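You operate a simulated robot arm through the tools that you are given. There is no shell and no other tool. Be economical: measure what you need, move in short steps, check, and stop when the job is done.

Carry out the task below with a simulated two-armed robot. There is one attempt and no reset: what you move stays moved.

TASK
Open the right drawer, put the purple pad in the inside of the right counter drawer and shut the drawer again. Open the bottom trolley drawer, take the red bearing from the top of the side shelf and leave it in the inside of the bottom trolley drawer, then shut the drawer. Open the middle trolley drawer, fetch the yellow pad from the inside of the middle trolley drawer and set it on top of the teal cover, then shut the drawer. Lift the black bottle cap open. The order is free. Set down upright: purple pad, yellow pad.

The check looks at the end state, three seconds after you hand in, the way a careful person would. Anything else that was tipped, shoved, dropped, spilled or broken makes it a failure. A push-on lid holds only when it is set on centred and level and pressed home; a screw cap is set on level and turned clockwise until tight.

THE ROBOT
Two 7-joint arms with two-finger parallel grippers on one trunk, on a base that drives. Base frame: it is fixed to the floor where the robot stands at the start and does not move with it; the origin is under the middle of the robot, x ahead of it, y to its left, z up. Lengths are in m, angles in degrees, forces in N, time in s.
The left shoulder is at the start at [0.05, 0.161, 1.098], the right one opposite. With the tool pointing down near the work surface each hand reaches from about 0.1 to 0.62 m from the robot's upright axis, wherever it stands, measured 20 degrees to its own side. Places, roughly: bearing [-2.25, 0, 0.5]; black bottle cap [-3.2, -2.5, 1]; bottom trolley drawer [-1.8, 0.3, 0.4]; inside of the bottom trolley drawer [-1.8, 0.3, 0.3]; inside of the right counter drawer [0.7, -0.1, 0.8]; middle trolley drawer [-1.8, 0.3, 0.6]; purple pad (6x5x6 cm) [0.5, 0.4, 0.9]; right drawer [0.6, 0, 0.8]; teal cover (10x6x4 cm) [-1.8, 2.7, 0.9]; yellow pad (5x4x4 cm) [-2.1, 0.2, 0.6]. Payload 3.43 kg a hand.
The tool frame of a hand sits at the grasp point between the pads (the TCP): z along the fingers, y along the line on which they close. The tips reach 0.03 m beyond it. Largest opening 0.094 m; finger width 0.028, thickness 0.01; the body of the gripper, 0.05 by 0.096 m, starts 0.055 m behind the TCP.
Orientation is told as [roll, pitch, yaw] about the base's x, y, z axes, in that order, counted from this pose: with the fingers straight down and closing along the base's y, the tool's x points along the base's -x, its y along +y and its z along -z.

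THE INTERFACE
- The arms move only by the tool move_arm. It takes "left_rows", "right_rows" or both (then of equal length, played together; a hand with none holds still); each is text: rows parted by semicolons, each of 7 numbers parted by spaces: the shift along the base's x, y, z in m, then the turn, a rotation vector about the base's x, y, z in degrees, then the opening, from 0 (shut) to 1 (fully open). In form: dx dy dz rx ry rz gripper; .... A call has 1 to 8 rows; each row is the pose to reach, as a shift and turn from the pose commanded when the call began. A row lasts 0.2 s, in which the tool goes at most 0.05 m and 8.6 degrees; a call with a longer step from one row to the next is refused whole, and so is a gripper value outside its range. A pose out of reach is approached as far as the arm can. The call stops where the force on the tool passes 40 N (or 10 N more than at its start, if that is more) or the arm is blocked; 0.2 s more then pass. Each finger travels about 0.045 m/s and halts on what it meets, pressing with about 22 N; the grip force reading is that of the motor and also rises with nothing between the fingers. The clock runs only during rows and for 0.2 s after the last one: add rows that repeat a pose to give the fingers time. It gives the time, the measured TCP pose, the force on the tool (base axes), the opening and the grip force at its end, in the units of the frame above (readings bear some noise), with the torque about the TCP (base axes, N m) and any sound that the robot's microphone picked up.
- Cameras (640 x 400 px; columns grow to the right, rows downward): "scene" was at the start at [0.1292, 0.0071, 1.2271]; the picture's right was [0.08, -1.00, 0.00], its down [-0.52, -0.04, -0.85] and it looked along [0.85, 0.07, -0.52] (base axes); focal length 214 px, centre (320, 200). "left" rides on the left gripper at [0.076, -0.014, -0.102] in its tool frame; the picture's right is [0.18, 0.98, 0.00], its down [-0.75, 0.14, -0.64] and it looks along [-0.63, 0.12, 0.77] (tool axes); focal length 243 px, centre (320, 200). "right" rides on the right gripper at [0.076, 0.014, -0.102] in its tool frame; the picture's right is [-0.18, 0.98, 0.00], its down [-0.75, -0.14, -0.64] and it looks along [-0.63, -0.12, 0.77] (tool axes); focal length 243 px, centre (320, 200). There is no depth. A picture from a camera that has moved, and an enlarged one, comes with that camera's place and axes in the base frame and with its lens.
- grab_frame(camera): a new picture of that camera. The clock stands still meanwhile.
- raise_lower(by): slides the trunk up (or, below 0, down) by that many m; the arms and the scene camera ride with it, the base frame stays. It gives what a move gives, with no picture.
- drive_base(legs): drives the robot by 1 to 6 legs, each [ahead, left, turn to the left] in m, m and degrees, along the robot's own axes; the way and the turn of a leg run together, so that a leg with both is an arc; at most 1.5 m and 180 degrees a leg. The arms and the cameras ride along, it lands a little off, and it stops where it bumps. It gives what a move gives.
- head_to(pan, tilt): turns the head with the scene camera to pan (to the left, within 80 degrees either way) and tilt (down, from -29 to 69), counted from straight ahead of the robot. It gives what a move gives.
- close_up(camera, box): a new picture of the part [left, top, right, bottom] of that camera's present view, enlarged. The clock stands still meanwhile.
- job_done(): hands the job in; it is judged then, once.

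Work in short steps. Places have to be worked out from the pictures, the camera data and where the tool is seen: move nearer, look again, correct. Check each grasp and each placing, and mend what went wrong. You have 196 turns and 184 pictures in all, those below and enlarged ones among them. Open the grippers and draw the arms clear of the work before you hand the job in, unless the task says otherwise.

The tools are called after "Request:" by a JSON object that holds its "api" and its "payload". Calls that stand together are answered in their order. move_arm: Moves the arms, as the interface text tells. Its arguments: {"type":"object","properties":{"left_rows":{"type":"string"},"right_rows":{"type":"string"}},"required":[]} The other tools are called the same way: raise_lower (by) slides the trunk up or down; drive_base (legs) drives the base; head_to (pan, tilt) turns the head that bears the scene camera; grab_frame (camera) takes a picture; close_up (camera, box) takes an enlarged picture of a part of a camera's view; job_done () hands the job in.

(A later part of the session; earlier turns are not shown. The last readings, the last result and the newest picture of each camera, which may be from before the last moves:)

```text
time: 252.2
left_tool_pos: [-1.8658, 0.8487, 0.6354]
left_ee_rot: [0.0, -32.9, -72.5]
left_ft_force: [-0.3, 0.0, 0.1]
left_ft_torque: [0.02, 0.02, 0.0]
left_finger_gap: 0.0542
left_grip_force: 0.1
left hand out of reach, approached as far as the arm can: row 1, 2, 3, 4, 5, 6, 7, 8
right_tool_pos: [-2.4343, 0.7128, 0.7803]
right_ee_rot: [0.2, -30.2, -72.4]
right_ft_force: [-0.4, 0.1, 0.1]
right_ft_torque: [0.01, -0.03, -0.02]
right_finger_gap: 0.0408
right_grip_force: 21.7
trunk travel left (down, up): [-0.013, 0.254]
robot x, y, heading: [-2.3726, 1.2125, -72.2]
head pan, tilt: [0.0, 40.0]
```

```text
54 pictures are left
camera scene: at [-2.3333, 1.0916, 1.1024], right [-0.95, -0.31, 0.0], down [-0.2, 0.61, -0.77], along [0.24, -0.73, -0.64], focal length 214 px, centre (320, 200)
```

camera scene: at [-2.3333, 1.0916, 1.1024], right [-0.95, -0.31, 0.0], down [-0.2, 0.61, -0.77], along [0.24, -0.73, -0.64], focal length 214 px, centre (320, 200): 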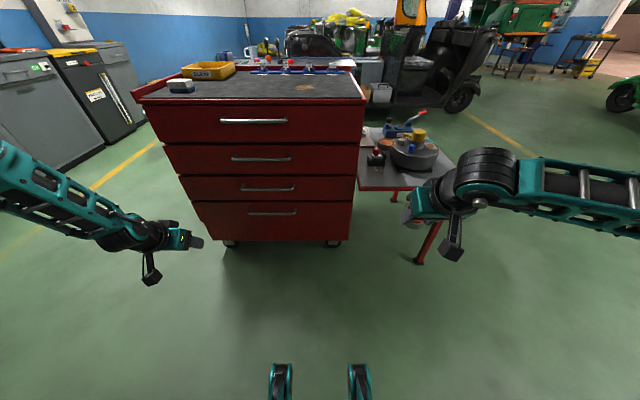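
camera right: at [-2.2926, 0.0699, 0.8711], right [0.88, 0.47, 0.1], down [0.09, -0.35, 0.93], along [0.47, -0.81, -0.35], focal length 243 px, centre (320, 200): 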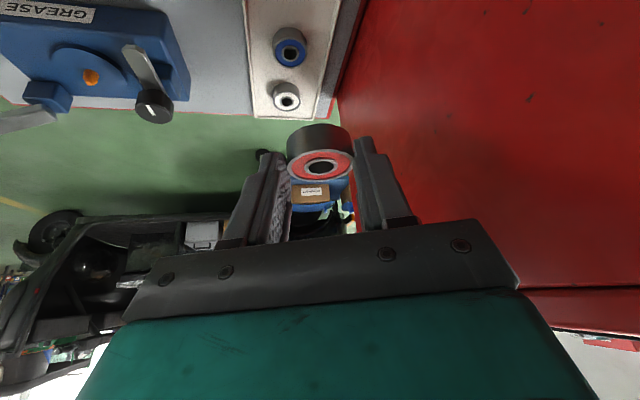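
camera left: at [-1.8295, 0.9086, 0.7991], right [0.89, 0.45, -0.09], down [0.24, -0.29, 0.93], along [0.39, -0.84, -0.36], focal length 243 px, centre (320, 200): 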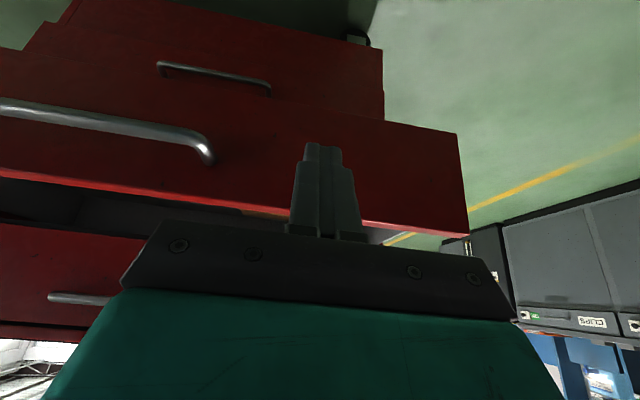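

A better idea: stand sideways (facing along the trolley, heading ≈198°) so the normal hand orientation closes along the pull direction. I un-lean the left hand, then drive left, turn right 90°.

Request:
{"api": "move_arm", "payload": {"left_rows": "0 0.02 0.02 7.8 2.5 0 0.58; 0 0.04 0.04 15.6 5 0 0.58; 0 0.05 0.06 23.4 7.6 0 0.58; 0 0.05 0.08 31.2 10.1 0 0.58; 0 0.05 0.11 31.2 10.1 0 0.58"}}

Request:
{"api": "drive_base", "payload": {"legs": [[0, 0.63, 0], [0, 0, -90]]}}

Request:
{"api": "grab_frame", "payload": {"camera": "scene"}}

```text
time: 253.4
left_tool_pos: [-1.8605, 0.8973, 0.7391]
left_ee_rot: [-0.4, 0.0, -72.4]
left_ft_force: [-0.5, -0.7, 0.1]
left_ft_torque: [0.0, -0.01, 0.0]
left_finger_gap: 0.0546
left_grip_force: 0.0
left hand out of reach, approached as far as the arm can: row 2
right_tool_pos: [-2.434, 0.7136, 0.7807]
right_ee_rot: [0.1, -30.0, -72.6]
right_ft_force: [-0.1, -0.4, -1.0]
right_ft_torque: [0.05, 0.0, 0.0]
right_finger_gap: 0.0403
right_grip_force: 22.0
trunk travel left (down, up): [-0.013, 0.254]
robot x, y, heading: [-2.3744, 1.2128, -72.4]
head pan, tilt: [0.0, 40.0]
```

```text
time: 260.7
left_tool_pos: [-2.1076, 0.8946, 0.741]
left_ee_rot: [-0.3, -0.1, -164.4]
left_ft_force: [-0.3, 0.8, -0.1]
left_ft_torque: [0.02, -0.04, 0.0]
left_finger_gap: 0.0547
left_grip_force: 0.0
right_tool_pos: [-2.2711, 1.4737, 0.782]
right_ee_rot: [0.2, -30.0, -164.4]
right_ft_force: [0.7, -0.1, -0.2]
right_ft_torque: [0.02, 0.01, 0.0]
right_finger_gap: 0.041
right_grip_force: 22.4
trunk travel left (down, up): [-0.013, 0.254]
robot x, y, heading: [-1.7793, 1.397, -163.8]
head pan, tilt: [0.0, 40.0]
```

```text
53 pictures are left
camera scene: at [-1.8972, 1.3599, 1.1024], right [-0.28, 0.96, 0.0], down [0.62, 0.18, -0.77], along [-0.74, -0.21, -0.64], focal length 214 px, centre (320, 200)
```

scene: 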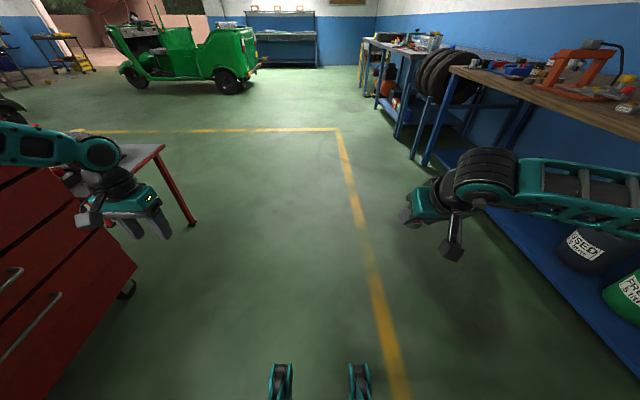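

Free space here to prepare: I roll the left hand 26° (fingers toward the trolley side) and lower to z≈0.45 to test reach.

Request:
{"api": "move_arm", "payload": {"left_rows": "0 0 -0.04 -6.2 -2 0 0.58; 0 0 -0.08 -12.4 -4 0 0.58; 0 0 -0.12 -18.6 -6 0 0.58; 0 0 -0.16 -24.7 -8 0 0.58; 0 0 -0.2 -24.7 -8 0 0.58; 0 0 -0.24 -24.7 -8 0 0.58; 0 0 -0.27 -24.7 -8 0 0.58; 0 0 -0.3 -24.7 -8 0 0.58"}}

Request:
{"api": "drive_base", "payload": {"legs": [[0, 0, 1.8]]}}

```text
time: 262.5
left_tool_pos: [-2.0334, 0.8878, 0.6253]
left_ee_rot: [25.7, 0.8, -164.0]
left_ft_force: [0.1, -0.2, -0.5]
left_ft_torque: [0.01, 0.0, 0.04]
left_finger_gap: 0.0544
left_grip_force: 0.1
left hand out of reach, approached as far as the arm can: row 3, 4, 5, 6, 7, 8
right_tool_pos: [-2.2717, 1.4741, 0.7814]
right_ee_rot: [0.2, -30.0, -164.5]
right_ft_force: [0.4, -0.6, -0.8]
right_ft_torque: [0.02, 0.0, -0.03]
right_finger_gap: 0.0407
right_grip_force: 22.6
trunk travel left (down, up): [-0.013, 0.254]
robot x, y, heading: [-1.777, 1.3965, -163.7]
head pan, tilt: [0.0, 40.0]
```

```text
time: 263.3
left_tool_pos: [-2.0172, 0.8807, 0.6251]
left_ee_rot: [25.7, 0.8, -162.4]
left_ft_force: [0.3, 0.2, 0.0]
left_ft_torque: [-0.04, -0.01, 0.0]
left_finger_gap: 0.0545
left_grip_force: 0.2
right_tool_pos: [-2.2739, 1.4577, 0.7808]
right_ee_rot: [0.2, -30.0, -162.5]
right_ft_force: [-0.1, 1.2, -1.3]
right_ft_torque: [0.0, 0.0, 0.01]
right_finger_gap: 0.0405
right_grip_force: 22.1
trunk travel left (down, up): [-0.013, 0.254]
robot x, y, heading: [-1.7788, 1.395, -162.2]
head pan, tilt: [0.0, 40.0]
```

The arm seems stuck in a poor elbow posture. I bring the left hand back to its home pose (level, high, close in) and then descend again from there.

Request:
{"api": "move_arm", "payload": {"left_rows": "0 0.01 0.04 6.2 2 0 0.58; 0 0.02 0.08 12.4 4 0 0.58; -0.01 0.03 0.12 18.6 6 0 0.58; -0.02 0.05 0.16 24.7 8 0 0.58; -0.03 0.07 0.2 24.7 8 0 0.58; -0.04 0.09 0.24 24.7 8 0 0.58; -0.05 0.11 0.28 24.7 8 0 0.58; -0.05 0.12 0.32 24.7 8 0 0.58"}}

Request:
{"api": "move_arm", "payload": {"left_rows": "-0.015 0.02 0.04 0 0 0 0.58; -0.03 0.04 0.08 0 0 0 0.58; -0.045 0.06 0.12 0 0 0 0.58; -0.06 0.07 0.15 0 0 0 0.58; -0.06 0.07 0.15 0 0 0 0.58"}}

Request:
{"api": "head_to", "payload": {"pan": 70, "tilt": 35}}

Request:
{"api": "grab_frame", "payload": {"camera": "scene"}}

```text
time: 265.1
left_tool_pos: [-2.0662, 0.9955, 0.949]
left_ee_rot: [-0.4, 0.8, -162.6]
left_ft_force: [0.4, -0.2, -1.0]
left_ft_torque: [-0.02, -0.01, 0.02]
left_finger_gap: 0.0546
left_grip_force: 0.1
right_tool_pos: [-2.2738, 1.4586, 0.7805]
right_ee_rot: [0.2, -30.0, -162.5]
right_ft_force: [0.0, 0.3, -0.3]
right_ft_torque: [0.03, -0.02, -0.04]
right_finger_gap: 0.0407
right_grip_force: 21.6
trunk travel left (down, up): [-0.013, 0.254]
robot x, y, heading: [-1.7731, 1.3917, -162.3]
head pan, tilt: [0.0, 40.0]
```

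```text
time: 266.3
left_tool_pos: [-2.1271, 1.0709, 1.0998]
left_ee_rot: [-0.3, 0.8, -162.5]
left_ft_force: [0.7, 0.9, 0.2]
left_ft_torque: [0.0, 0.01, 0.02]
left_finger_gap: 0.0544
left_grip_force: 0.1
right_tool_pos: [-2.2741, 1.4597, 0.7811]
right_ee_rot: [0.2, -30.0, -162.6]
right_ft_force: [0.0, -0.1, -0.7]
right_ft_torque: [0.03, 0.0, 0.0]
right_finger_gap: 0.0408
right_grip_force: 22.2
trunk travel left (down, up): [-0.013, 0.254]
robot x, y, heading: [-1.779, 1.3919, -162.1]
head pan, tilt: [0.0, 40.0]
```

```text
time: 267.7
left_tool_pos: [-2.1273, 1.07, 1.0986]
left_ee_rot: [-0.4, 0.7, -162.5]
left_ft_force: [-0.6, 0.0, -0.6]
left_ft_torque: [0.01, 0.02, -0.03]
left_finger_gap: 0.0544
left_grip_force: 0.1
right_tool_pos: [-2.2735, 1.4592, 0.78]
right_ee_rot: [0.2, -30.0, -162.5]
right_ft_force: [-0.5, -0.6, -0.1]
right_ft_torque: [0.03, 0.01, -0.04]
right_finger_gap: 0.0409
right_grip_force: 22.1
trunk travel left (down, up): [-0.013, 0.254]
robot x, y, heading: [-1.776, 1.3969, -162.3]
head pan, tilt: [70.0, 35.0]
```

```text
52 pictures are left
camera scene: at [-1.8186, 1.2941, 1.11], right [-1.0, 0.04, 0.0], down [0.02, 0.57, -0.82], along [-0.03, -0.82, -0.57], focal length 214 px, centre (320, 200)
```

scene: 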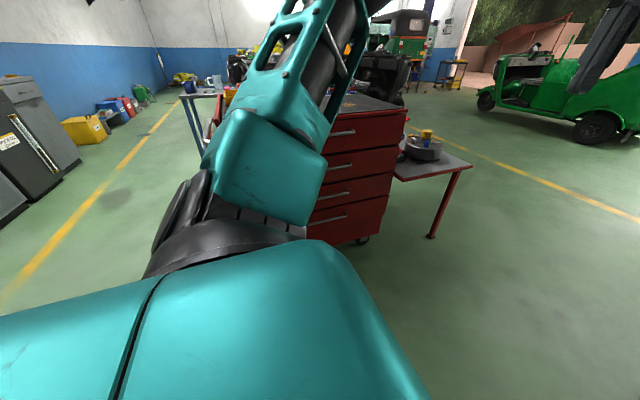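

Elbow is out sideways. I test a plain straight-down descent from this home pose, going outward-forward.

Request:
{"api": "move_arm", "payload": {"left_rows": "0 -0.02 -0.045 0 0 0 0.58; 0 -0.04 -0.09 0 0 0 0.58; 0 -0.06 -0.135 0 0 0 0.58; 0 -0.08 -0.18 0 0 0 0.58; 0 -0.1 -0.225 0 0 0 0.58; 0 -0.11 -0.27 0 0 0 0.58; 0 -0.12 -0.315 0 0 0 0.58; 0 -0.12 -0.36 0 0 0 0.58"}}

Request:
{"api": "move_arm", "payload": {"left_rows": "0 0 -0.04 0 0 0 0.58; 0 0 -0.08 0 0 0 0.58; 0 0 -0.12 0 0 0 0.58; 0 0 -0.16 0 0 0 0.58; 0 0 -0.2 0 0 0 0.58; 0 0 -0.24 0 0 0 0.58"}}

Request:
{"api": "grab_frame", "payload": {"camera": "scene"}}

```text
time: 269.5
left_tool_pos: [-2.1253, 0.949, 0.7373]
left_ee_rot: [-0.4, 0.7, -162.6]
left_ft_force: [-0.4, -1.0, 0.1]
left_ft_torque: [0.0, 0.02, -0.02]
left_finger_gap: 0.0547
left_grip_force: 0.0
right_tool_pos: [-2.2739, 1.4582, 0.7812]
right_ee_rot: [0.2, -30.0, -162.5]
right_ft_force: [-0.1, -0.3, -0.6]
right_ft_torque: [-0.01, -0.02, 0.02]
right_finger_gap: 0.0405
right_grip_force: 21.9
trunk travel left (down, up): [-0.013, 0.254]
robot x, y, heading: [-1.773, 1.3942, -162.2]
head pan, tilt: [70.0, 35.0]
```

```text
time: 270.9
left_tool_pos: [-2.0727, 0.9494, 0.62]
left_ee_rot: [-0.2, 0.8, -162.7]
left_ft_force: [0.8, 0.3, -0.5]
left_ft_torque: [0.04, 0.0, 0.01]
left_finger_gap: 0.0547
left_grip_force: 0.1
left hand out of reach, approached as far as the arm can: row 3, 4, 5, 6
right_tool_pos: [-2.2739, 1.4581, 0.7809]
right_ee_rot: [0.2, -30.1, -162.5]
right_ft_force: [0.2, 0.1, 0.2]
right_ft_torque: [0.0, 0.01, -0.01]
right_finger_gap: 0.0406
right_grip_force: 22.7
trunk travel left (down, up): [-0.013, 0.254]
robot x, y, heading: [-1.7776, 1.391, -162.2]
head pan, tilt: [70.0, 35.0]
```

```text
51 pictures are left
camera scene: at [-1.8185, 1.2941, 1.11], right [-1.0, 0.04, 0.0], down [0.02, 0.57, -0.82], along [-0.03, -0.82, -0.57], focal length 214 px, centre (320, 200)
```

scene: 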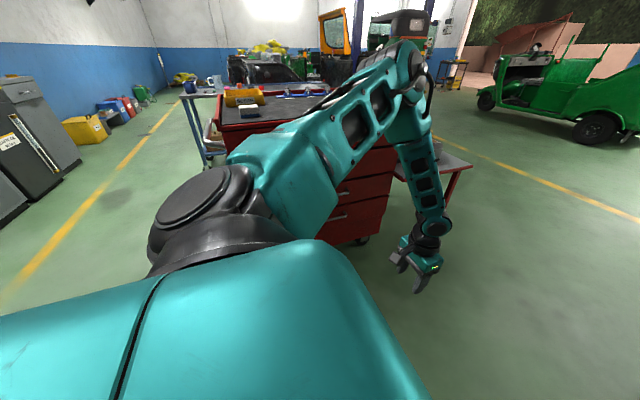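

Now I see: the forearm hangs vertical with the wrist straight; going lower requires the hand closer to under the shoulder. I pull it in ~0.12 m while lowering 0.2.

Request:
{"api": "move_arm", "payload": {"left_rows": "0.03 0.02 0 0 0 0 0.58; 0.06 0.04 -0.02 0 0 0 0.58; 0.08 0.06 -0.05 0 0 0 0.58; 0.09 0.07 -0.09 0 0 0 0.58; 0.1 0.08 -0.13 0 0 0 0.58; 0.1 0.08 -0.17 0 0 0 0.58; 0.1 0.08 -0.21 0 0 0 0.58"}}

```text
time: 272.5
left_tool_pos: [-1.9504, 0.9785, 0.5871]
left_ee_rot: [-0.2, 0.7, -162.7]
left_ft_force: [0.0, 0.0, 0.4]
left_ft_torque: [-0.04, -0.02, -0.03]
left_finger_gap: 0.0547
left_grip_force: 0.1
left hand out of reach, approached as far as the arm can: row 3, 4, 5, 6, 7
right_tool_pos: [-2.2741, 1.4592, 0.7809]
right_ee_rot: [0.2, -29.9, -162.4]
right_ft_force: [-0.6, 0.8, -1.1]
right_ft_torque: [0.01, 0.0, -0.03]
right_finger_gap: 0.0408
right_grip_force: 22.6
trunk travel left (down, up): [-0.013, 0.254]
robot x, y, heading: [-1.7764, 1.396, -162.4]
head pan, tilt: [70.0, 35.0]
```

Still limited that way. The low reach should come with the whole arm straightening forward-down, tool pitched ~45°. I test that in free space here: lean 45° while extending 0.3 m ahead.

Request:
{"api": "move_arm", "payload": {"left_rows": "-0.035 0 0.03 -2.3 7.1 0 0.58; -0.07 0 0.05 -4.6 14.2 0 0.58; -0.11 0 0.06 -6.9 21.3 0 0.58; -0.15 0 0.06 -9.2 28.4 0 0.58; -0.19 0 0.05 -11.5 35.5 0 0.58; -0.23 0 0.03 -13.8 42.6 0 0.58; -0.27 0 0 -13.8 42.6 0 0.58; -0.31 0 -0.02 -13.8 42.6 0 0.58"}}

Request:
{"api": "move_arm", "payload": {"left_rows": "0 0 -0.04 0 0 0 0.58; 0 0 -0.08 0 0 0 0.58; 0 0 -0.12 0 0 0 0.58; 0 0 -0.16 0 0 0 0.58"}}

```text
time: 274.3
left_tool_pos: [-2.2023, 0.958, 0.6817]
left_ee_rot: [0.2, -44.1, -162.9]
left_ft_force: [0.4, -0.2, -0.5]
left_ft_torque: [-0.02, -0.01, 0.0]
left_finger_gap: 0.0545
left_grip_force: 0.0
left hand out of reach, approached as far as the arm can: row 5, 6, 7, 8
right_tool_pos: [-2.2737, 1.4575, 0.7808]
right_ee_rot: [0.1, -30.0, -162.5]
right_ft_force: [-0.3, 0.3, 0.0]
right_ft_torque: [-0.02, 0.0, -0.01]
right_finger_gap: 0.0406
right_grip_force: 22.3
trunk travel left (down, up): [-0.013, 0.254]
robot x, y, heading: [-1.7794, 1.3927, -162.4]
head pan, tilt: [70.0, 35.0]
```

```text
time: 275.3
left_tool_pos: [-2.1573, 0.939, 0.6591]
left_ee_rot: [0.3, -44.0, -163.0]
left_ft_force: [-0.2, -0.1, 0.8]
left_ft_torque: [-0.02, 0.03, 0.02]
left_finger_gap: 0.0543
left_grip_force: 0.0
left hand out of reach, approached as far as the arm can: row 1, 2, 3, 4
right_tool_pos: [-2.2741, 1.4578, 0.7809]
right_ee_rot: [0.2, -30.1, -162.5]
right_ft_force: [0.1, -0.6, -0.9]
right_ft_torque: [0.05, -0.03, 0.03]
right_finger_gap: 0.0408
right_grip_force: 22.0
trunk travel left (down, up): [-0.013, 0.254]
robot x, y, heading: [-1.7771, 1.3963, -162.1]
head pan, tilt: [70.0, 35.0]
```

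Vertical-forearm postures bottom out near z≈0.6. A different posture—elbow low and out, fingers pointing inward (rolled ~65° about the heading)—should get lower and would grip the bar from its left side with near-vertical closing. I test it here in free space.

Request:
{"api": "move_arm", "payload": {"left_rows": "0.01 0 0.01 2.5 -7.6 0 0.58; 0.02 0 0.02 5 -15.2 0 0.58; 0.03 0 0.03 7.5 -22.8 0 0.58; 0.04 0 0.04 10 -30.4 0 0.58; 0.05 0 0.05 12.5 -38 0 0.58; 0.05 0 0.06 14 -42.6 0 0.58"}}

Request:
{"api": "move_arm", "payload": {"left_rows": "0 0 0 7.9 2.5 0 0.58; 0 0 0 15.8 5 0 0.58; 0 0 0 23.7 7.5 0 0.58; 0 0 -0.02 31.6 10 0 0.58; 0 0 -0.04 39.5 12.5 0 0.58; 0 0 -0.06 47.4 15 0 0.58; 0 0 -0.08 55.3 17.5 0 0.58; 0 0 -0.1 61.9 19.9 0 0.58"}}

Request:
{"api": "move_arm", "payload": {"left_rows": "0 0 -0.04 0 0 0 0.58; 0 0 -0.08 0 0 0 0.58; 0 0 -0.12 0 0 0 0.58; 0 0 -0.16 0 0 0 0.58; 0 0 -0.2 0 0 0 0.58"}}

Request:
{"api": "grab_frame", "payload": {"camera": "scene"}}

```text
time: 276.7
left_tool_pos: [-2.1084, 0.9405, 0.717]
left_ee_rot: [-0.6, 0.9, -162.6]
left_ft_force: [1.3, -0.4, 0.4]
left_ft_torque: [-0.02, 0.02, 0.02]
left_finger_gap: 0.0543
left_grip_force: 0.1
left hand out of reach, approached as far as the arm can: row 4
right_tool_pos: [-2.2746, 1.4572, 0.7804]
right_ee_rot: [0.2, -30.1, -162.5]
right_ft_force: [0.6, 0.0, -1.4]
right_ft_torque: [0.02, -0.01, -0.01]
right_finger_gap: 0.0408
right_grip_force: 22.0
trunk travel left (down, up): [-0.013, 0.254]
robot x, y, heading: [-1.7754, 1.3906, -162.1]
head pan, tilt: [70.0, 35.0]
```

```text
time: 278.5
left_tool_pos: [-1.9999, 0.9739, 0.7451]
left_ee_rot: [-65.2, -0.2, -163.0]
left_ft_force: [0.1, -0.4, 0.8]
left_ft_torque: [0.04, 0.02, -0.03]
left_finger_gap: 0.0543
left_grip_force: 0.0
left hand out of reach, approached as far as the arm can: row 5, 6, 7, 8
right_tool_pos: [-2.2739, 1.457, 0.7823]
right_ee_rot: [0.3, -29.9, -162.5]
right_ft_force: [-0.4, -0.4, -1.5]
right_ft_torque: [-0.01, -0.01, 0.01]
right_finger_gap: 0.0407
right_grip_force: 21.6
trunk travel left (down, up): [-0.013, 0.254]
robot x, y, heading: [-1.7784, 1.3909, -162.1]
head pan, tilt: [70.0, 35.0]
```

```text
time: 279.7
left_tool_pos: [-1.9232, 0.9914, 0.6728]
left_ee_rot: [-65.4, 0.1, -163.0]
left_ft_force: [0.2, 0.4, -0.4]
left_ft_torque: [0.01, -0.03, -0.03]
left_finger_gap: 0.0546
left_grip_force: 0.1
left hand out of reach, approached as far as the arm can: row 1, 2, 3, 4, 5
right_tool_pos: [-2.2732, 1.4574, 0.7808]
right_ee_rot: [0.2, -30.0, -162.6]
right_ft_force: [-0.2, 0.2, -0.2]
right_ft_torque: [-0.04, 0.0, -0.03]
right_finger_gap: 0.0408
right_grip_force: 22.2
trunk travel left (down, up): [-0.013, 0.254]
robot x, y, heading: [-1.7768, 1.3938, -162.2]
head pan, tilt: [70.0, 35.0]
```

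```text
50 pictures are left
camera scene: at [-1.8185, 1.2941, 1.11], right [-1.0, 0.04, 0.0], down [0.02, 0.57, -0.82], along [-0.03, -0.82, -0.57], focal length 214 px, centre (320, 200)
```

scene: 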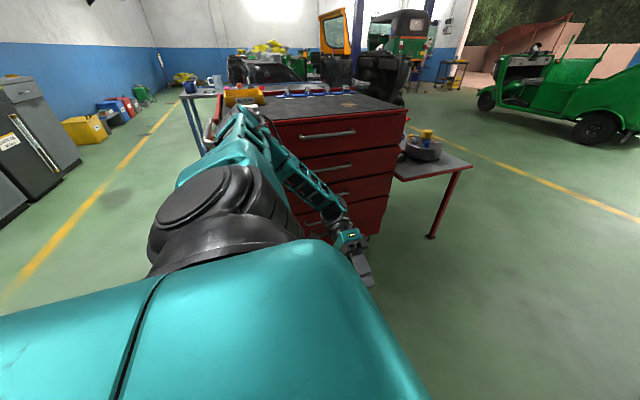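

The upper arm stays level in these postures. Reach seemed better further outward, so I un-roll the hand while moving it further left, then lower again to measure the limit.

Request:
{"api": "move_arm", "payload": {"left_rows": "0.005 -0.015 0.01 -7.9 -2.5 0 0.58; 0.01 -0.03 0.02 -15.8 -5 0 0.58; 0.015 -0.045 0.03 -23.7 -7.5 0 0.58; 0.02 -0.06 0.03 -31.6 -10 0 0.58; 0.025 -0.075 0.03 -39.5 -12.5 0 0.58; 0.03 -0.09 0.03 -47.4 -15 0 0.58; 0.035 -0.105 0.03 -55.3 -17.5 0 0.58; 0.04 -0.12 0.03 -61.9 -19.9 0 0.58"}}

Request:
{"api": "move_arm", "payload": {"left_rows": "0 0 -0.04 0 0 0 0.58; 0 0 -0.08 0 0 0 0.58; 0 0 -0.12 0 0 0 0.58; 0 0 -0.16 0 0 0 0.58; 0 0 -0.2 0 0 0 0.58; 0 0 -0.24 0 0 0 0.58"}}

Request:
{"api": "grab_frame", "payload": {"camera": "scene"}}

```text
time: 281.5
left_tool_pos: [-1.883, 0.8699, 0.7015]
left_ee_rot: [-0.4, 0.8, -162.5]
left_ft_force: [1.3, 0.1, 0.0]
left_ft_torque: [-0.01, -0.05, -0.01]
left_finger_gap: 0.0546
left_grip_force: 0.1
right_tool_pos: [-2.2748, 1.4581, 0.7821]
right_ee_rot: [0.1, -30.0, -162.5]
right_ft_force: [-0.4, 0.2, -0.8]
right_ft_torque: [0.04, 0.0, 0.01]
right_finger_gap: 0.0406
right_grip_force: 22.0
trunk travel left (down, up): [-0.013, 0.254]
robot x, y, heading: [-1.775, 1.3906, -162.4]
head pan, tilt: [70.0, 35.0]
```

```text
time: 282.9
left_tool_pos: [-1.8853, 0.873, 0.4608]
left_ee_rot: [-0.4, 0.7, -162.6]
left_ft_force: [0.3, -0.8, 0.8]
left_ft_torque: [0.0, 0.02, -0.03]
left_finger_gap: 0.0546
left_grip_force: 0.0
right_tool_pos: [-2.2736, 1.4581, 0.7811]
right_ee_rot: [0.2, -30.0, -162.5]
right_ft_force: [-0.7, 0.0, 0.1]
right_ft_torque: [0.01, -0.03, 0.03]
right_finger_gap: 0.0406
right_grip_force: 21.9
trunk travel left (down, up): [-0.013, 0.254]
robot x, y, heading: [-1.7763, 1.3948, -162.3]
head pan, tilt: [70.0, 35.0]
```

```text
49 pictures are left
camera scene: at [-1.8185, 1.2941, 1.11], right [-1.0, 0.04, 0.0], down [0.02, 0.57, -0.82], along [-0.03, -0.82, -0.57], focal length 214 px, centre (320, 200)
```

scene: 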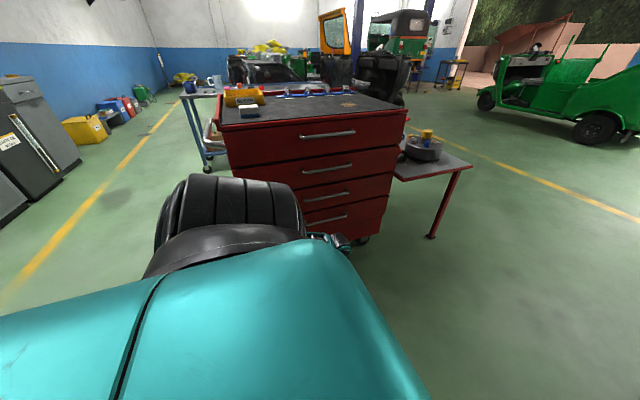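

Excellent — outward, the arm re-folded and reaches z=0.46 freely. From here I roll 26° (fingers toward the trolley side) and lower to z≈0.42.

Request:
{"api": "move_arm", "payload": {"left_rows": "0 0 0 -6.2 -2 0 0.58; 0 0 0 -12.4 -4 0 0.58; 0 0 0 -18.6 -6 0 0.58; 0 0 0 -24.7 -8 0 0.58; 0 0 -0.02 -24.7 -8 0 0.58; 0 0 -0.04 -24.7 -8 0 0.58"}}

```text
time: 284.3
left_tool_pos: [-1.8835, 0.8723, 0.4218]
left_ee_rot: [25.5, 1.0, -162.2]
left_ft_force: [-0.5, -0.3, 0.3]
left_ft_torque: [0.02, -0.02, 0.01]
left_finger_gap: 0.0546
left_grip_force: 0.1
right_tool_pos: [-2.2748, 1.4576, 0.7803]
right_ee_rot: [0.2, -30.0, -162.5]
right_ft_force: [0.3, 0.3, -0.5]
right_ft_torque: [0.0, 0.01, -0.01]
right_finger_gap: 0.0406
right_grip_force: 21.8
trunk travel left (down, up): [-0.013, 0.254]
robot x, y, heading: [-1.7796, 1.3965, -162.1]
head pan, tilt: [70.0, 35.0]
```

In reach with no error. I raise 4 cm, drive ahead 0.14 and left 0.30 to bring the fingers near the bottom handle, and look.

Request:
{"api": "move_arm", "payload": {"left_rows": "0 0 0.02 0 0 0 0.58; 0 0 0.045 0 0 0 0.58"}}

Request:
{"api": "drive_base", "payload": {"legs": [[0.14, 0, 0], [0, 0.3, 0]]}}

Request:
{"api": "grab_frame", "payload": {"camera": "left"}}

Request:
{"api": "grab_frame", "payload": {"camera": "scene"}}

```text
time: 284.9
left_tool_pos: [-1.884, 0.8728, 0.4652]
left_ee_rot: [25.6, 0.9, -162.2]
left_ft_force: [-0.3, 0.4, -0.4]
left_ft_torque: [0.01, 0.02, -0.03]
left_finger_gap: 0.0544
left_grip_force: 0.1
right_tool_pos: [-2.2736, 1.458, 0.7811]
right_ee_rot: [0.2, -30.0, -162.5]
right_ft_force: [-0.6, 0.3, -0.2]
right_ft_torque: [-0.02, -0.06, 0.04]
right_finger_gap: 0.0407
right_grip_force: 22.1
trunk travel left (down, up): [-0.013, 0.254]
robot x, y, heading: [-1.7779, 1.3938, -162.4]
head pan, tilt: [70.0, 35.0]
```

```text
time: 287.9
left_tool_pos: [-1.9209, 0.54, 0.4661]
left_ee_rot: [25.5, 0.9, -162.2]
left_ft_force: [0.3, 0.5, -0.1]
left_ft_torque: [-0.01, 0.01, -0.01]
left_finger_gap: 0.0544
left_grip_force: 0.2
right_tool_pos: [-2.3113, 1.1266, 0.7815]
right_ee_rot: [0.3, -30.0, -162.5]
right_ft_force: [1.0, -0.9, -1.3]
right_ft_torque: [-0.01, -0.01, 0.02]
right_finger_gap: 0.0409
right_grip_force: 22.0
trunk travel left (down, up): [-0.013, 0.254]
robot x, y, heading: [-1.8165, 1.0616, -162.0]
head pan, tilt: [70.0, 35.0]
```

```text
48 pictures are left
camera left: at [-1.8672, 0.617, 0.5511], right [0.44, -0.79, 0.43], down [-0.77, -0.09, 0.63], along [-0.46, -0.61, -0.65], focal length 243 px, centre (320, 200)
```

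left: 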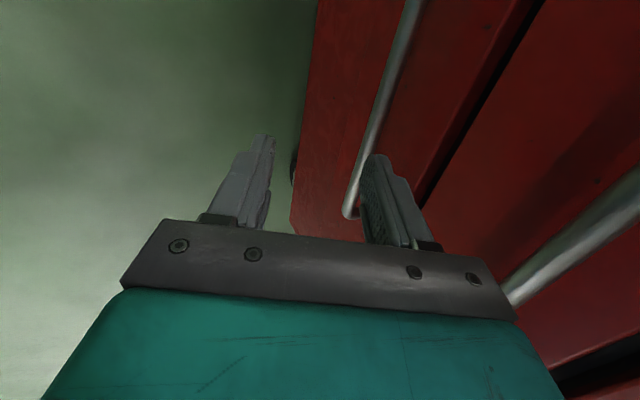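

```text
47 pictures are left
camera scene: at [-1.8552, 0.9622, 1.11], right [-1.0, 0.04, 0.0], down [0.02, 0.57, -0.82], along [-0.03, -0.82, -0.57], focal length 214 px, centre (320, 200)
```

scene: 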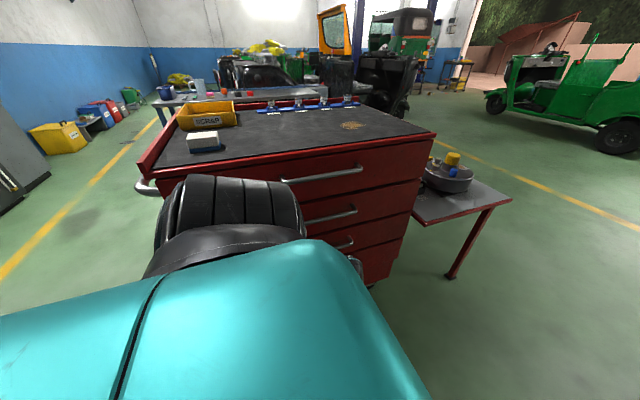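

The bottom bar is 7 cm ahead at z≈0.397. I step in: 5 cm left, lower 3.5 cm, check.

Request:
{"api": "drive_base", "payload": {"legs": [[0, 0.05, 0]]}}

Request:
{"api": "move_arm", "payload": {"left_rows": "0 0 -0.018 0 0 0 0.58; 0 0 -0.036 0 0 0 0.58"}}

Request:
{"api": "grab_frame", "payload": {"camera": "left"}}

```text
time: 288.8
left_tool_pos: [-1.9038, 0.4922, 0.4658]
left_ee_rot: [25.5, 0.9, -162.3]
left_ft_force: [-0.4, 0.4, -0.7]
left_ft_torque: [0.0, -0.02, -0.01]
left_finger_gap: 0.0544
left_grip_force: 0.1
right_tool_pos: [-2.2955, 1.0785, 0.7808]
right_ee_rot: [0.2, -30.0, -162.5]
right_ft_force: [0.3, 0.2, -0.8]
right_ft_torque: [0.0, -0.01, -0.01]
right_finger_gap: 0.0407
right_grip_force: 22.1
trunk travel left (down, up): [-0.013, 0.254]
robot x, y, heading: [-1.7953, 1.0143, -162.0]
head pan, tilt: [70.0, 35.0]
```

```text
time: 289.4
left_tool_pos: [-1.9067, 0.4913, 0.4307]
left_ee_rot: [25.5, 0.9, -162.2]
left_ft_force: [-0.3, 0.1, 0.3]
left_ft_torque: [-0.01, 0.03, -0.02]
left_finger_gap: 0.0546
left_grip_force: 0.2
right_tool_pos: [-2.2949, 1.0784, 0.7802]
right_ee_rot: [0.2, -30.0, -162.5]
right_ft_force: [-0.2, 0.1, -0.6]
right_ft_torque: [0.06, -0.05, 0.0]
right_finger_gap: 0.0406
right_grip_force: 22.0
trunk travel left (down, up): [-0.013, 0.254]
robot x, y, heading: [-1.8005, 1.0132, -162.0]
head pan, tilt: [70.0, 35.0]
```

```text
46 pictures are left
camera left: at [-1.8516, 0.5683, 0.517], right [0.44, -0.79, 0.43], down [-0.77, -0.09, 0.63], along [-0.46, -0.61, -0.65], focal length 243 px, centre (320, 200)
```

left: 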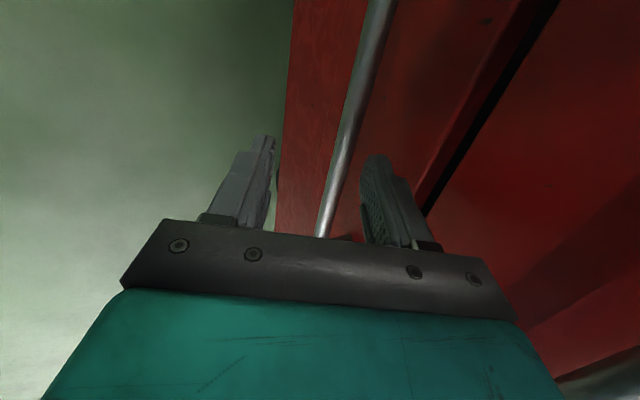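

The bar is between the fingers. I move 1.6 cm further in, lower 2.2 cm and close.

Request:
{"api": "drive_base", "payload": {"legs": [[0, 0.016, 0]]}}

Request:
{"api": "move_arm", "payload": {"left_rows": "0 0 -0.011 0 0 0 0.58; 0 0 -0.022 0 0 0 0.58; 0 0 -0.022 0 0 0 0.3; 0 0 -0.022 0 0 0 0; 0 0 -0.022 0 0 0 0; 0 0 -0.022 0 0 0 0; 0 0 -0.022 0 0 0 0"}}

Request:
{"api": "grab_frame", "payload": {"camera": "left"}}

```text
time: 290.2
left_tool_pos: [-1.9006, 0.4761, 0.4314]
left_ee_rot: [25.6, 0.8, -162.2]
left_ft_force: [-0.5, -0.2, 0.3]
left_ft_torque: [0.05, 0.02, 0.01]
left_finger_gap: 0.0545
left_grip_force: 0.0
right_tool_pos: [-2.2899, 1.0625, 0.7813]
right_ee_rot: [0.1, -30.0, -162.5]
right_ft_force: [-0.1, 1.1, -0.3]
right_ft_torque: [-0.01, 0.0, 0.01]
right_finger_gap: 0.0406
right_grip_force: 21.7
trunk travel left (down, up): [-0.013, 0.254]
robot x, y, heading: [-1.7913, 0.9982, -162.0]
head pan, tilt: [70.0, 35.0]
```

```text
time: 291.8
left_tool_pos: [-1.9019, 0.4767, 0.4076]
left_ee_rot: [25.6, 0.7, -162.0]
left_ft_force: [-2.5, 0.8, 0.9]
left_ft_torque: [-0.19, 0.61, 1.0]
left_finger_gap: 0.0141
left_grip_force: 45.2
right_tool_pos: [-2.2908, 1.0616, 0.7808]
right_ee_rot: [0.2, -29.9, -162.5]
right_ft_force: [-0.1, 0.2, -1.3]
right_ft_torque: [0.02, 0.0, -0.05]
right_finger_gap: 0.0407
right_grip_force: 22.2
trunk travel left (down, up): [-0.013, 0.254]
robot x, y, heading: [-1.7981, 0.9987, -162.3]
head pan, tilt: [70.0, 35.0]
```

```text
45 pictures are left
camera left: at [-1.8481, 0.5539, 0.493], right [0.44, -0.79, 0.42], down [-0.77, -0.09, 0.63], along [-0.46, -0.61, -0.65], focal length 243 px, centre (320, 200)
```

left: 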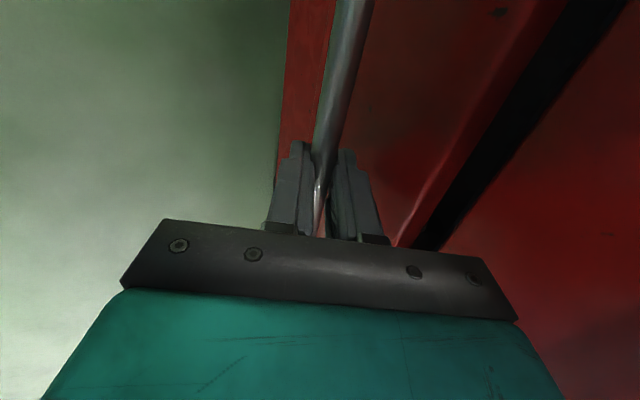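

Bottom bar gripped (gap 14 mm). I pull by driving the base sideways to the right 0.22.

Request:
{"api": "drive_base", "payload": {"legs": [[0, -0.1, 0], [0, -0.12, 0]]}}

Request:
{"api": "grab_frame", "payload": {"camera": "scene"}}

```text
time: 293.8
left_tool_pos: [-1.9699, 0.6862, 0.4073]
left_ee_rot: [25.7, 1.1, -162.2]
left_ft_force: [0.1, -0.8, 1.7]
left_ft_torque: [-0.29, 0.82, 0.95]
left_finger_gap: 0.0139
left_grip_force: 45.3
right_tool_pos: [-2.3578, 1.273, 0.7814]
right_ee_rot: [0.1, -30.0, -162.6]
right_ft_force: [0.5, -0.6, 0.0]
right_ft_torque: [0.0, -0.03, 0.01]
right_finger_gap: 0.0408
right_grip_force: 21.8
trunk travel left (down, up): [-0.013, 0.254]
robot x, y, heading: [-1.8628, 1.2103, -162.4]
head pan, tilt: [70.0, 35.0]
```

```text
44 pictures are left
camera scene: at [-1.9019, 1.1081, 1.11], right [-1.0, 0.04, 0.0], down [0.02, 0.57, -0.82], along [-0.03, -0.82, -0.57], focal length 214 px, centre (320, 200)
```

scene: 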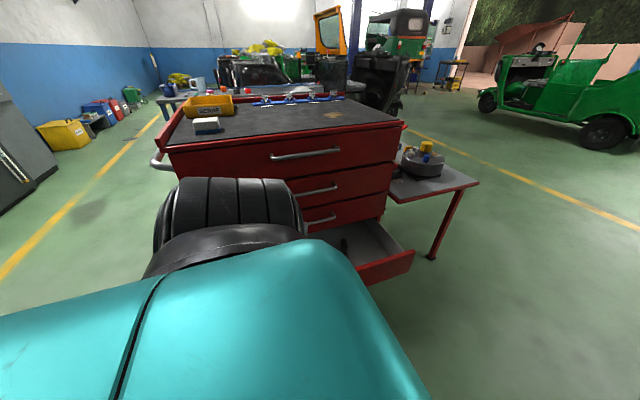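

The bottom drawer is open ~0.22 m. I release, lift the fingers off the bar and drive away sideways.

Request:
{"api": "move_arm", "payload": {"left_rows": "0 0 0 0 0 0 0.2; 0 0 0 0 0 0 0.4; 0 0 0 0 0 0 0.58; 0 0 0 0 0 0 0.58; 0 0 0.03 0 0 0 0.58; 0 0 0.06 0 0 0 0.58; 0 0 0.09 0 0 0 0.58; 0 0 0.12 0 0 0 0.58"}}

Request:
{"api": "drive_base", "payload": {"legs": [[0, -0.35, 0], [0, 0, 90], [0, 0, 90]]}}

Request:
{"api": "head_to", "payload": {"pan": -60, "tilt": 40}}

Request:
{"api": "grab_frame", "payload": {"camera": "scene"}}

```text
time: 295.6
left_tool_pos: [-1.9674, 0.6864, 0.5282]
left_ee_rot: [25.6, 1.0, -162.3]
left_ft_force: [0.0, 0.0, -0.1]
left_ft_torque: [0.01, 0.02, -0.02]
left_finger_gap: 0.0544
left_grip_force: 0.1
right_tool_pos: [-2.3566, 1.2735, 0.7809]
right_ee_rot: [0.2, -30.1, -162.7]
right_ft_force: [0.3, 0.0, -1.4]
right_ft_torque: [0.0, -0.02, 0.03]
right_finger_gap: 0.0407
right_grip_force: 22.0
trunk travel left (down, up): [-0.013, 0.254]
robot x, y, heading: [-1.859, 1.2079, -162.7]
head pan, tilt: [70.0, 35.0]
```

```text
time: 305.4
left_tool_pos: [-1.8433, 2.0625, 0.5254]
left_ee_rot: [25.7, 1.0, 16.0]
left_ft_force: [-0.1, -0.5, 0.0]
left_ft_torque: [0.0, 0.02, 0.02]
left_finger_gap: 0.0544
left_grip_force: 0.1
right_tool_pos: [-1.4721, 1.4633, 0.7811]
right_ee_rot: [0.3, -30.0, 15.6]
right_ft_force: [0.6, 1.2, -0.3]
right_ft_torque: [0.03, 0.0, 0.0]
right_finger_gap: 0.0407
right_grip_force: 22.4
trunk travel left (down, up): [-0.013, 0.254]
robot x, y, heading: [-1.9679, 1.5433, 16.0]
head pan, tilt: [70.0, 35.0]
```

```text
time: 307.5
left_tool_pos: [-1.8428, 2.0614, 0.5279]
left_ee_rot: [25.5, 0.9, 15.9]
left_ft_force: [-0.6, -0.3, 0.0]
left_ft_torque: [0.01, 0.0, 0.02]
left_finger_gap: 0.0545
left_grip_force: 0.1
right_tool_pos: [-1.4711, 1.4624, 0.781]
right_ee_rot: [0.2, -30.0, 15.6]
right_ft_force: [-0.7, 0.1, -1.0]
right_ft_torque: [0.0, 0.02, 0.02]
right_finger_gap: 0.041
right_grip_force: 21.9
trunk travel left (down, up): [-0.013, 0.254]
robot x, y, heading: [-1.9656, 1.5423, 16.0]
head pan, tilt: [-60.0, 40.0]
```

```text
43 pictures are left
camera scene: at [-1.8666, 1.4947, 1.1024], right [-0.69, -0.72, 0.0], down [-0.46, 0.45, -0.77], along [0.55, -0.53, -0.64], focal length 214 px, centre (320, 200)
```

scene: 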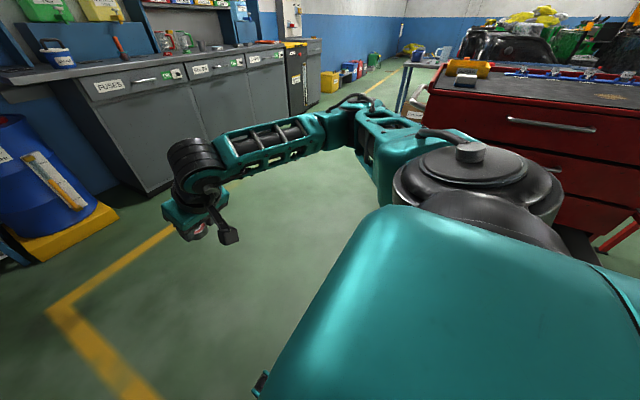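

Next the right arm gets the same outward-low treatment: un-lean it while moving out to its right, then lower to find the low posture (free space here).

Request:
{"api": "move_arm", "payload": {"right_rows": "-0.015 -0.04 0 -1.4 4.8 0 0.1; -0.03 -0.08 0 -2.8 9.6 0 0.1; -0.045 -0.12 -0.01 -4.2 14.4 0 0.1; -0.06 -0.16 -0.02 -5.5 19.2 0 0.1; -0.075 -0.2 -0.03 -6.9 24 0 0.1; -0.09 -0.24 -0.04 -8.3 28.8 0 0.1; -0.11 -0.28 -0.05 -8.3 28.8 0 0.1; -0.12 -0.295 -0.08 -8.3 28.8 0 0.1"}}

Request:
{"api": "move_arm", "payload": {"right_rows": "0 0 -0.04 0 0 0 0.1; 0 0 -0.08 0 0 0 0.1; 0 0 -0.12 0 0 0 0.1; 0 0 -0.16 0 0 0 0.1; 0 0 -0.2 0 0 0 0.1; 0 0 -0.24 0 0 0 0.1"}}

```text
time: 309.3
left_tool_pos: [-1.8433, 2.0611, 0.5266]
left_ee_rot: [25.5, 1.0, 16.0]
left_ft_force: [0.0, -0.3, 0.9]
left_ft_torque: [-0.02, 0.0, 0.02]
left_finger_gap: 0.0545
left_grip_force: 0.0
right_tool_pos: [-1.5893, 1.1661, 0.7004]
right_ee_rot: [-0.1, -0.1, 15.7]
right_ft_force: [0.3, 0.0, -0.1]
right_ft_torque: [-0.03, 0.02, -0.01]
right_finger_gap: 0.0408
right_grip_force: 22.3
trunk travel left (down, up): [-0.013, 0.254]
robot x, y, heading: [-1.9619, 1.543, 16.3]
head pan, tilt: [-60.0, 40.0]
```

```text
time: 310.7
left_tool_pos: [-1.8424, 2.0624, 0.5282]
left_ee_rot: [25.5, 1.0, 16.0]
left_ft_force: [-0.4, -0.2, 0.6]
left_ft_torque: [0.01, -0.02, -0.02]
left_finger_gap: 0.0545
left_grip_force: 0.0
right_tool_pos: [-1.5897, 1.1703, 0.4626]
right_ee_rot: [-0.1, 0.0, 15.7]
right_ft_force: [-0.5, 0.3, -1.2]
right_ft_torque: [-0.01, -0.02, 0.03]
right_finger_gap: 0.0406
right_grip_force: 21.7
trunk travel left (down, up): [-0.013, 0.254]
robot x, y, heading: [-1.9651, 1.5446, 16.0]
head pan, tilt: [-60.0, 40.0]
```

The right arm also reaches z=0.46 there. I raise the hand, align the heading, back up 0.6 so the hand lines up with the drawer's right half, and approach sideways part way.

Request:
{"api": "move_arm", "payload": {"right_rows": "0 0 0.04 0 0 0 0.1; 0 0 0.08 0 0 0 0.1; 0 0 0.12 0 0 0 0.1; 0.01 -0.03 0.14 0 0 0 0.1; 0.02 -0.06 0.14 0 0 0 0.1"}}

Request:
{"api": "drive_base", "payload": {"legs": [[0, 0, 2], [-0.6, 0, 0], [0, -0.35, 0]]}}

Request:
{"api": "grab_frame", "payload": {"camera": "right"}}

Request:
{"api": "grab_frame", "payload": {"camera": "scene"}}

```text
time: 311.9
left_tool_pos: [-1.8425, 2.0613, 0.5278]
left_ee_rot: [25.6, 1.0, 16.0]
left_ft_force: [-0.4, -0.4, -0.3]
left_ft_torque: [-0.02, -0.01, -0.02]
left_finger_gap: 0.0547
left_grip_force: 0.0
right_tool_pos: [-1.5728, 1.1111, 0.6043]
right_ee_rot: [0.1, 0.0, 15.7]
right_ft_force: [0.5, 1.1, -0.5]
right_ft_torque: [-0.02, -0.01, 0.02]
right_finger_gap: 0.0406
right_grip_force: 21.7
trunk travel left (down, up): [-0.013, 0.254]
robot x, y, heading: [-1.9661, 1.5469, 16.1]
head pan, tilt: [-60.0, 40.0]
```

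```text
time: 317.6
left_tool_pos: [-2.3368, 1.5554, 0.526]
left_ee_rot: [25.5, 0.9, 18.6]
left_ft_force: [-0.1, 1.2, -0.6]
left_ft_torque: [-0.01, 0.0, -0.02]
left_finger_gap: 0.0547
left_grip_force: 0.2
right_tool_pos: [-2.0257, 0.618, 0.6045]
right_ee_rot: [0.1, -0.1, 18.2]
right_ft_force: [0.4, 0.6, -0.5]
right_ft_torque: [0.02, 0.01, -0.02]
right_finger_gap: 0.0407
right_grip_force: 22.1
trunk travel left (down, up): [-0.013, 0.254]
robot x, y, heading: [-2.4366, 1.036, 18.6]
head pan, tilt: [-60.0, 40.0]
```

```text
42 pictures are left
camera right: at [-2.1036, 0.6082, 0.7064], right [-0.13, 0.99, 0.0], down [0.76, 0.1, 0.64], along [0.64, 0.09, -0.77], focal length 243 px, centre (320, 200)
```

right: 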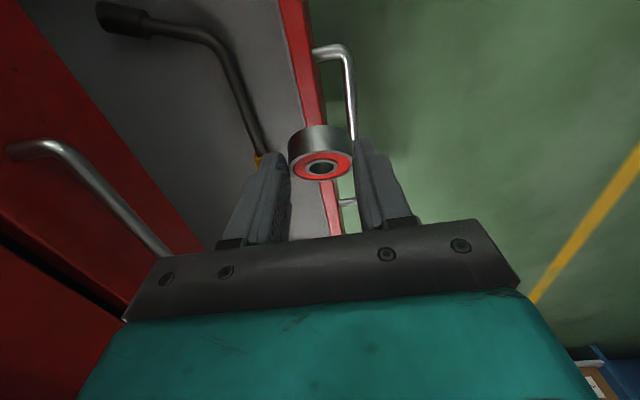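

```text
41 pictures are left
camera scene: at [-2.3356, 0.989, 1.1024], right [-0.66, -0.75, 0.0], down [-0.48, 0.43, -0.77], along [0.57, -0.51, -0.64], focal length 214 px, centre (320, 200)
```

scene: 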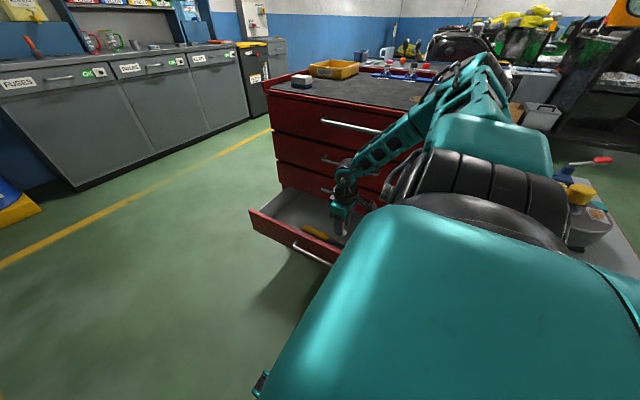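

A wheel brace lies in the drawer (handle end near l≈−1.50); the left end is free. I go ahead 0.345 and right 0.095 to bring the bearing over l≈−1.39, f≈−1.12.

Request:
{"api": "drive_base", "payload": {"legs": [[0.345, 0, -0.6], [0, -0.09, 0]]}}

Request:
{"api": "grab_frame", "payload": {"camera": "right"}}

Request:
{"api": "grab_frame", "payload": {"camera": "scene"}}

```text
time: 320.5
left_tool_pos: [-1.9806, 1.5772, 0.5258]
left_ee_rot: [25.6, 0.9, 18.5]
left_ft_force: [-0.6, 0.3, 0.1]
left_ft_torque: [-0.01, 0.04, -0.04]
left_finger_gap: 0.0544
left_grip_force: 0.0
right_tool_pos: [-1.6717, 0.6395, 0.6041]
right_ee_rot: [0.0, -0.1, 18.1]
right_ft_force: [0.0, -0.6, -1.6]
right_ft_torque: [-0.02, 0.01, 0.04]
right_finger_gap: 0.0407
right_grip_force: 21.9
trunk travel left (down, up): [-0.013, 0.254]
robot x, y, heading: [-2.0784, 1.0575, 18.2]
head pan, tilt: [-60.0, 40.0]
```

```text
40 pictures are left
camera right: at [-1.7494, 0.6286, 0.7064], right [-0.13, 0.99, 0.0], down [0.76, 0.1, 0.64], along [0.64, 0.08, -0.77], focal length 243 px, centre (320, 200)
```

right: 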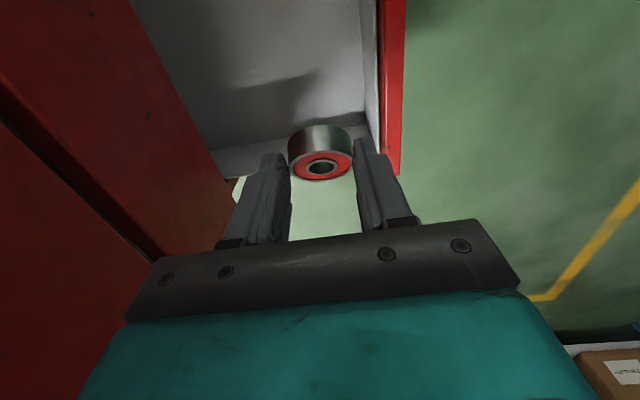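

```text
39 pictures are left
camera scene: at [-1.9804, 1.0099, 1.1024], right [-0.66, -0.75, 0.0], down [-0.48, 0.43, -0.77], along [0.57, -0.51, -0.64], focal length 214 px, centre (320, 200)
```

scene: 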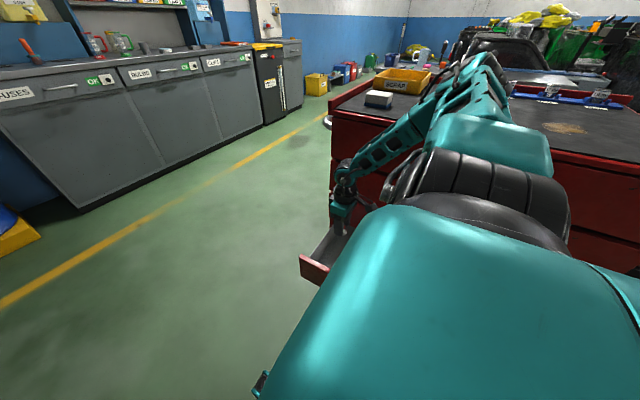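

Slightly too near the drawer's left wall; I back 3 cm, then lower to z≈0.43 and look.

Request:
{"api": "drive_base", "payload": {"legs": [[-0.033, 0, 0]]}}

Request:
{"api": "move_arm", "payload": {"right_rows": "0 0 -0.04 0 0 0 0.1; 0 0 -0.08 0 0 0 0.1; 0 0 -0.12 0 0 0 0.1; 0 0 -0.15 0 0 0 0.1; 0 0 -0.18 0 0 0 0.1"}}

Request:
{"api": "grab_frame", "payload": {"camera": "right"}}

```text
time: 321.4
left_tool_pos: [-2.0129, 1.5662, 0.5269]
left_ee_rot: [25.5, 0.9, 18.5]
left_ft_force: [-0.6, 0.3, 1.0]
left_ft_torque: [-0.01, -0.02, -0.02]
left_finger_gap: 0.0547
left_grip_force: 0.0
right_tool_pos: [-1.7019, 0.6278, 0.606]
right_ee_rot: [0.0, -0.1, 18.0]
right_ft_force: [0.1, 0.8, -0.7]
right_ft_torque: [0.0, 0.01, 0.03]
right_finger_gap: 0.0408
right_grip_force: 22.8
trunk travel left (down, up): [-0.013, 0.254]
robot x, y, heading: [-2.1134, 1.0413, 18.5]
head pan, tilt: [-60.0, 40.0]
```

```text
time: 322.6
left_tool_pos: [-2.0115, 1.5666, 0.5272]
left_ee_rot: [25.6, 1.0, 18.6]
left_ft_force: [-0.2, -0.2, -0.2]
left_ft_torque: [-0.01, 0.02, -0.02]
left_finger_gap: 0.0542
left_grip_force: 0.0
right_tool_pos: [-1.7028, 0.6341, 0.4574]
right_ee_rot: [-0.4, -0.1, 18.0]
right_ft_force: [-0.4, 0.3, -0.8]
right_ft_torque: [-0.01, -0.04, 0.03]
right_finger_gap: 0.0406
right_grip_force: 22.3
right hand out of reach, approached as far as the arm can: row 5
trunk travel left (down, up): [-0.013, 0.254]
robot x, y, heading: [-2.1152, 1.0416, 18.3]
head pan, tilt: [-60.0, 40.0]
```

```text
38 pictures are left
camera right: at [-1.7819, 0.6249, 0.5591], right [-0.13, 0.99, -0.01], down [0.76, 0.1, 0.65], along [0.64, 0.08, -0.76], focal length 243 px, centre (320, 200)
```

right: 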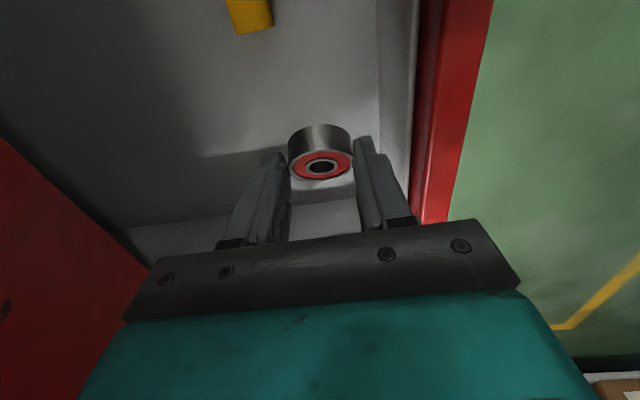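

I need ~9 cm more. I shift the hand 5 cm toward the robot and the base 5 cm toward the trolley (same spot, better posture), then lower.

Request:
{"api": "move_arm", "payload": {"right_rows": "-0.0155 0.0476 0.01 0 0 0 0.1; -0.0155 0.0476 0.01 0 0 0 0.1"}}

Request:
{"api": "drive_base", "payload": {"legs": [[0, -0.055, 0]]}}

Request:
{"api": "move_arm", "payload": {"right_rows": "0 0 -0.03 0 0 0 0.1; 0 0 -0.06 0 0 0 0.1; 0 0 -0.075 0 0 0 0.1"}}

Request:
{"api": "grab_frame", "payload": {"camera": "right"}}

```text
refused: row 1 steps farther than a row can; nothing moved
```

```text
time: 323.5
left_tool_pos: [-1.9956, 1.5152, 0.5271]
left_ee_rot: [25.6, 1.0, 18.4]
left_ft_force: [0.1, 0.0, 0.2]
left_ft_torque: [0.01, 0.01, 0.02]
left_finger_gap: 0.0544
left_grip_force: 0.1
right_tool_pos: [-1.6873, 0.5843, 0.4572]
right_ee_rot: [-0.4, -0.1, 18.0]
right_ft_force: [0.1, -0.8, -0.6]
right_ft_torque: [-0.01, 0.02, -0.02]
right_finger_gap: 0.0406
right_grip_force: 22.2
trunk travel left (down, up): [-0.013, 0.254]
robot x, y, heading: [-2.0945, 0.9936, 18.5]
head pan, tilt: [-60.0, 40.0]
```

```text
time: 324.3
left_tool_pos: [-1.9953, 1.5154, 0.5272]
left_ee_rot: [25.6, 1.0, 18.4]
left_ft_force: [0.1, -0.5, -0.2]
left_ft_torque: [0.03, 0.01, 0.0]
left_finger_gap: 0.0546
left_grip_force: 0.1
right_tool_pos: [-1.7055, 0.5927, 0.4044]
right_ee_rot: [-0.5, -0.1, 17.9]
right_ft_force: [0.3, -1.8, -0.8]
right_ft_torque: [0.06, 0.07, -0.02]
right_finger_gap: 0.0407
right_grip_force: 22.1
right hand out of reach, approached as far as the arm can: row 1, 2, 3
trunk travel left (down, up): [-0.013, 0.254]
robot x, y, heading: [-2.0976, 0.9878, 18.6]
head pan, tilt: [-60.0, 40.0]
```

```text
37 pictures are left
camera right: at [-1.7828, 0.5832, 0.5061], right [-0.13, 0.99, -0.01], down [0.76, 0.1, 0.64], along [0.64, 0.08, -0.76], focal length 243 px, centre (320, 200)
```

right: 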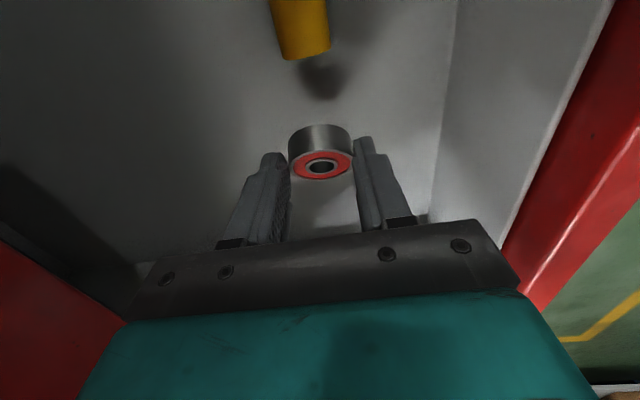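

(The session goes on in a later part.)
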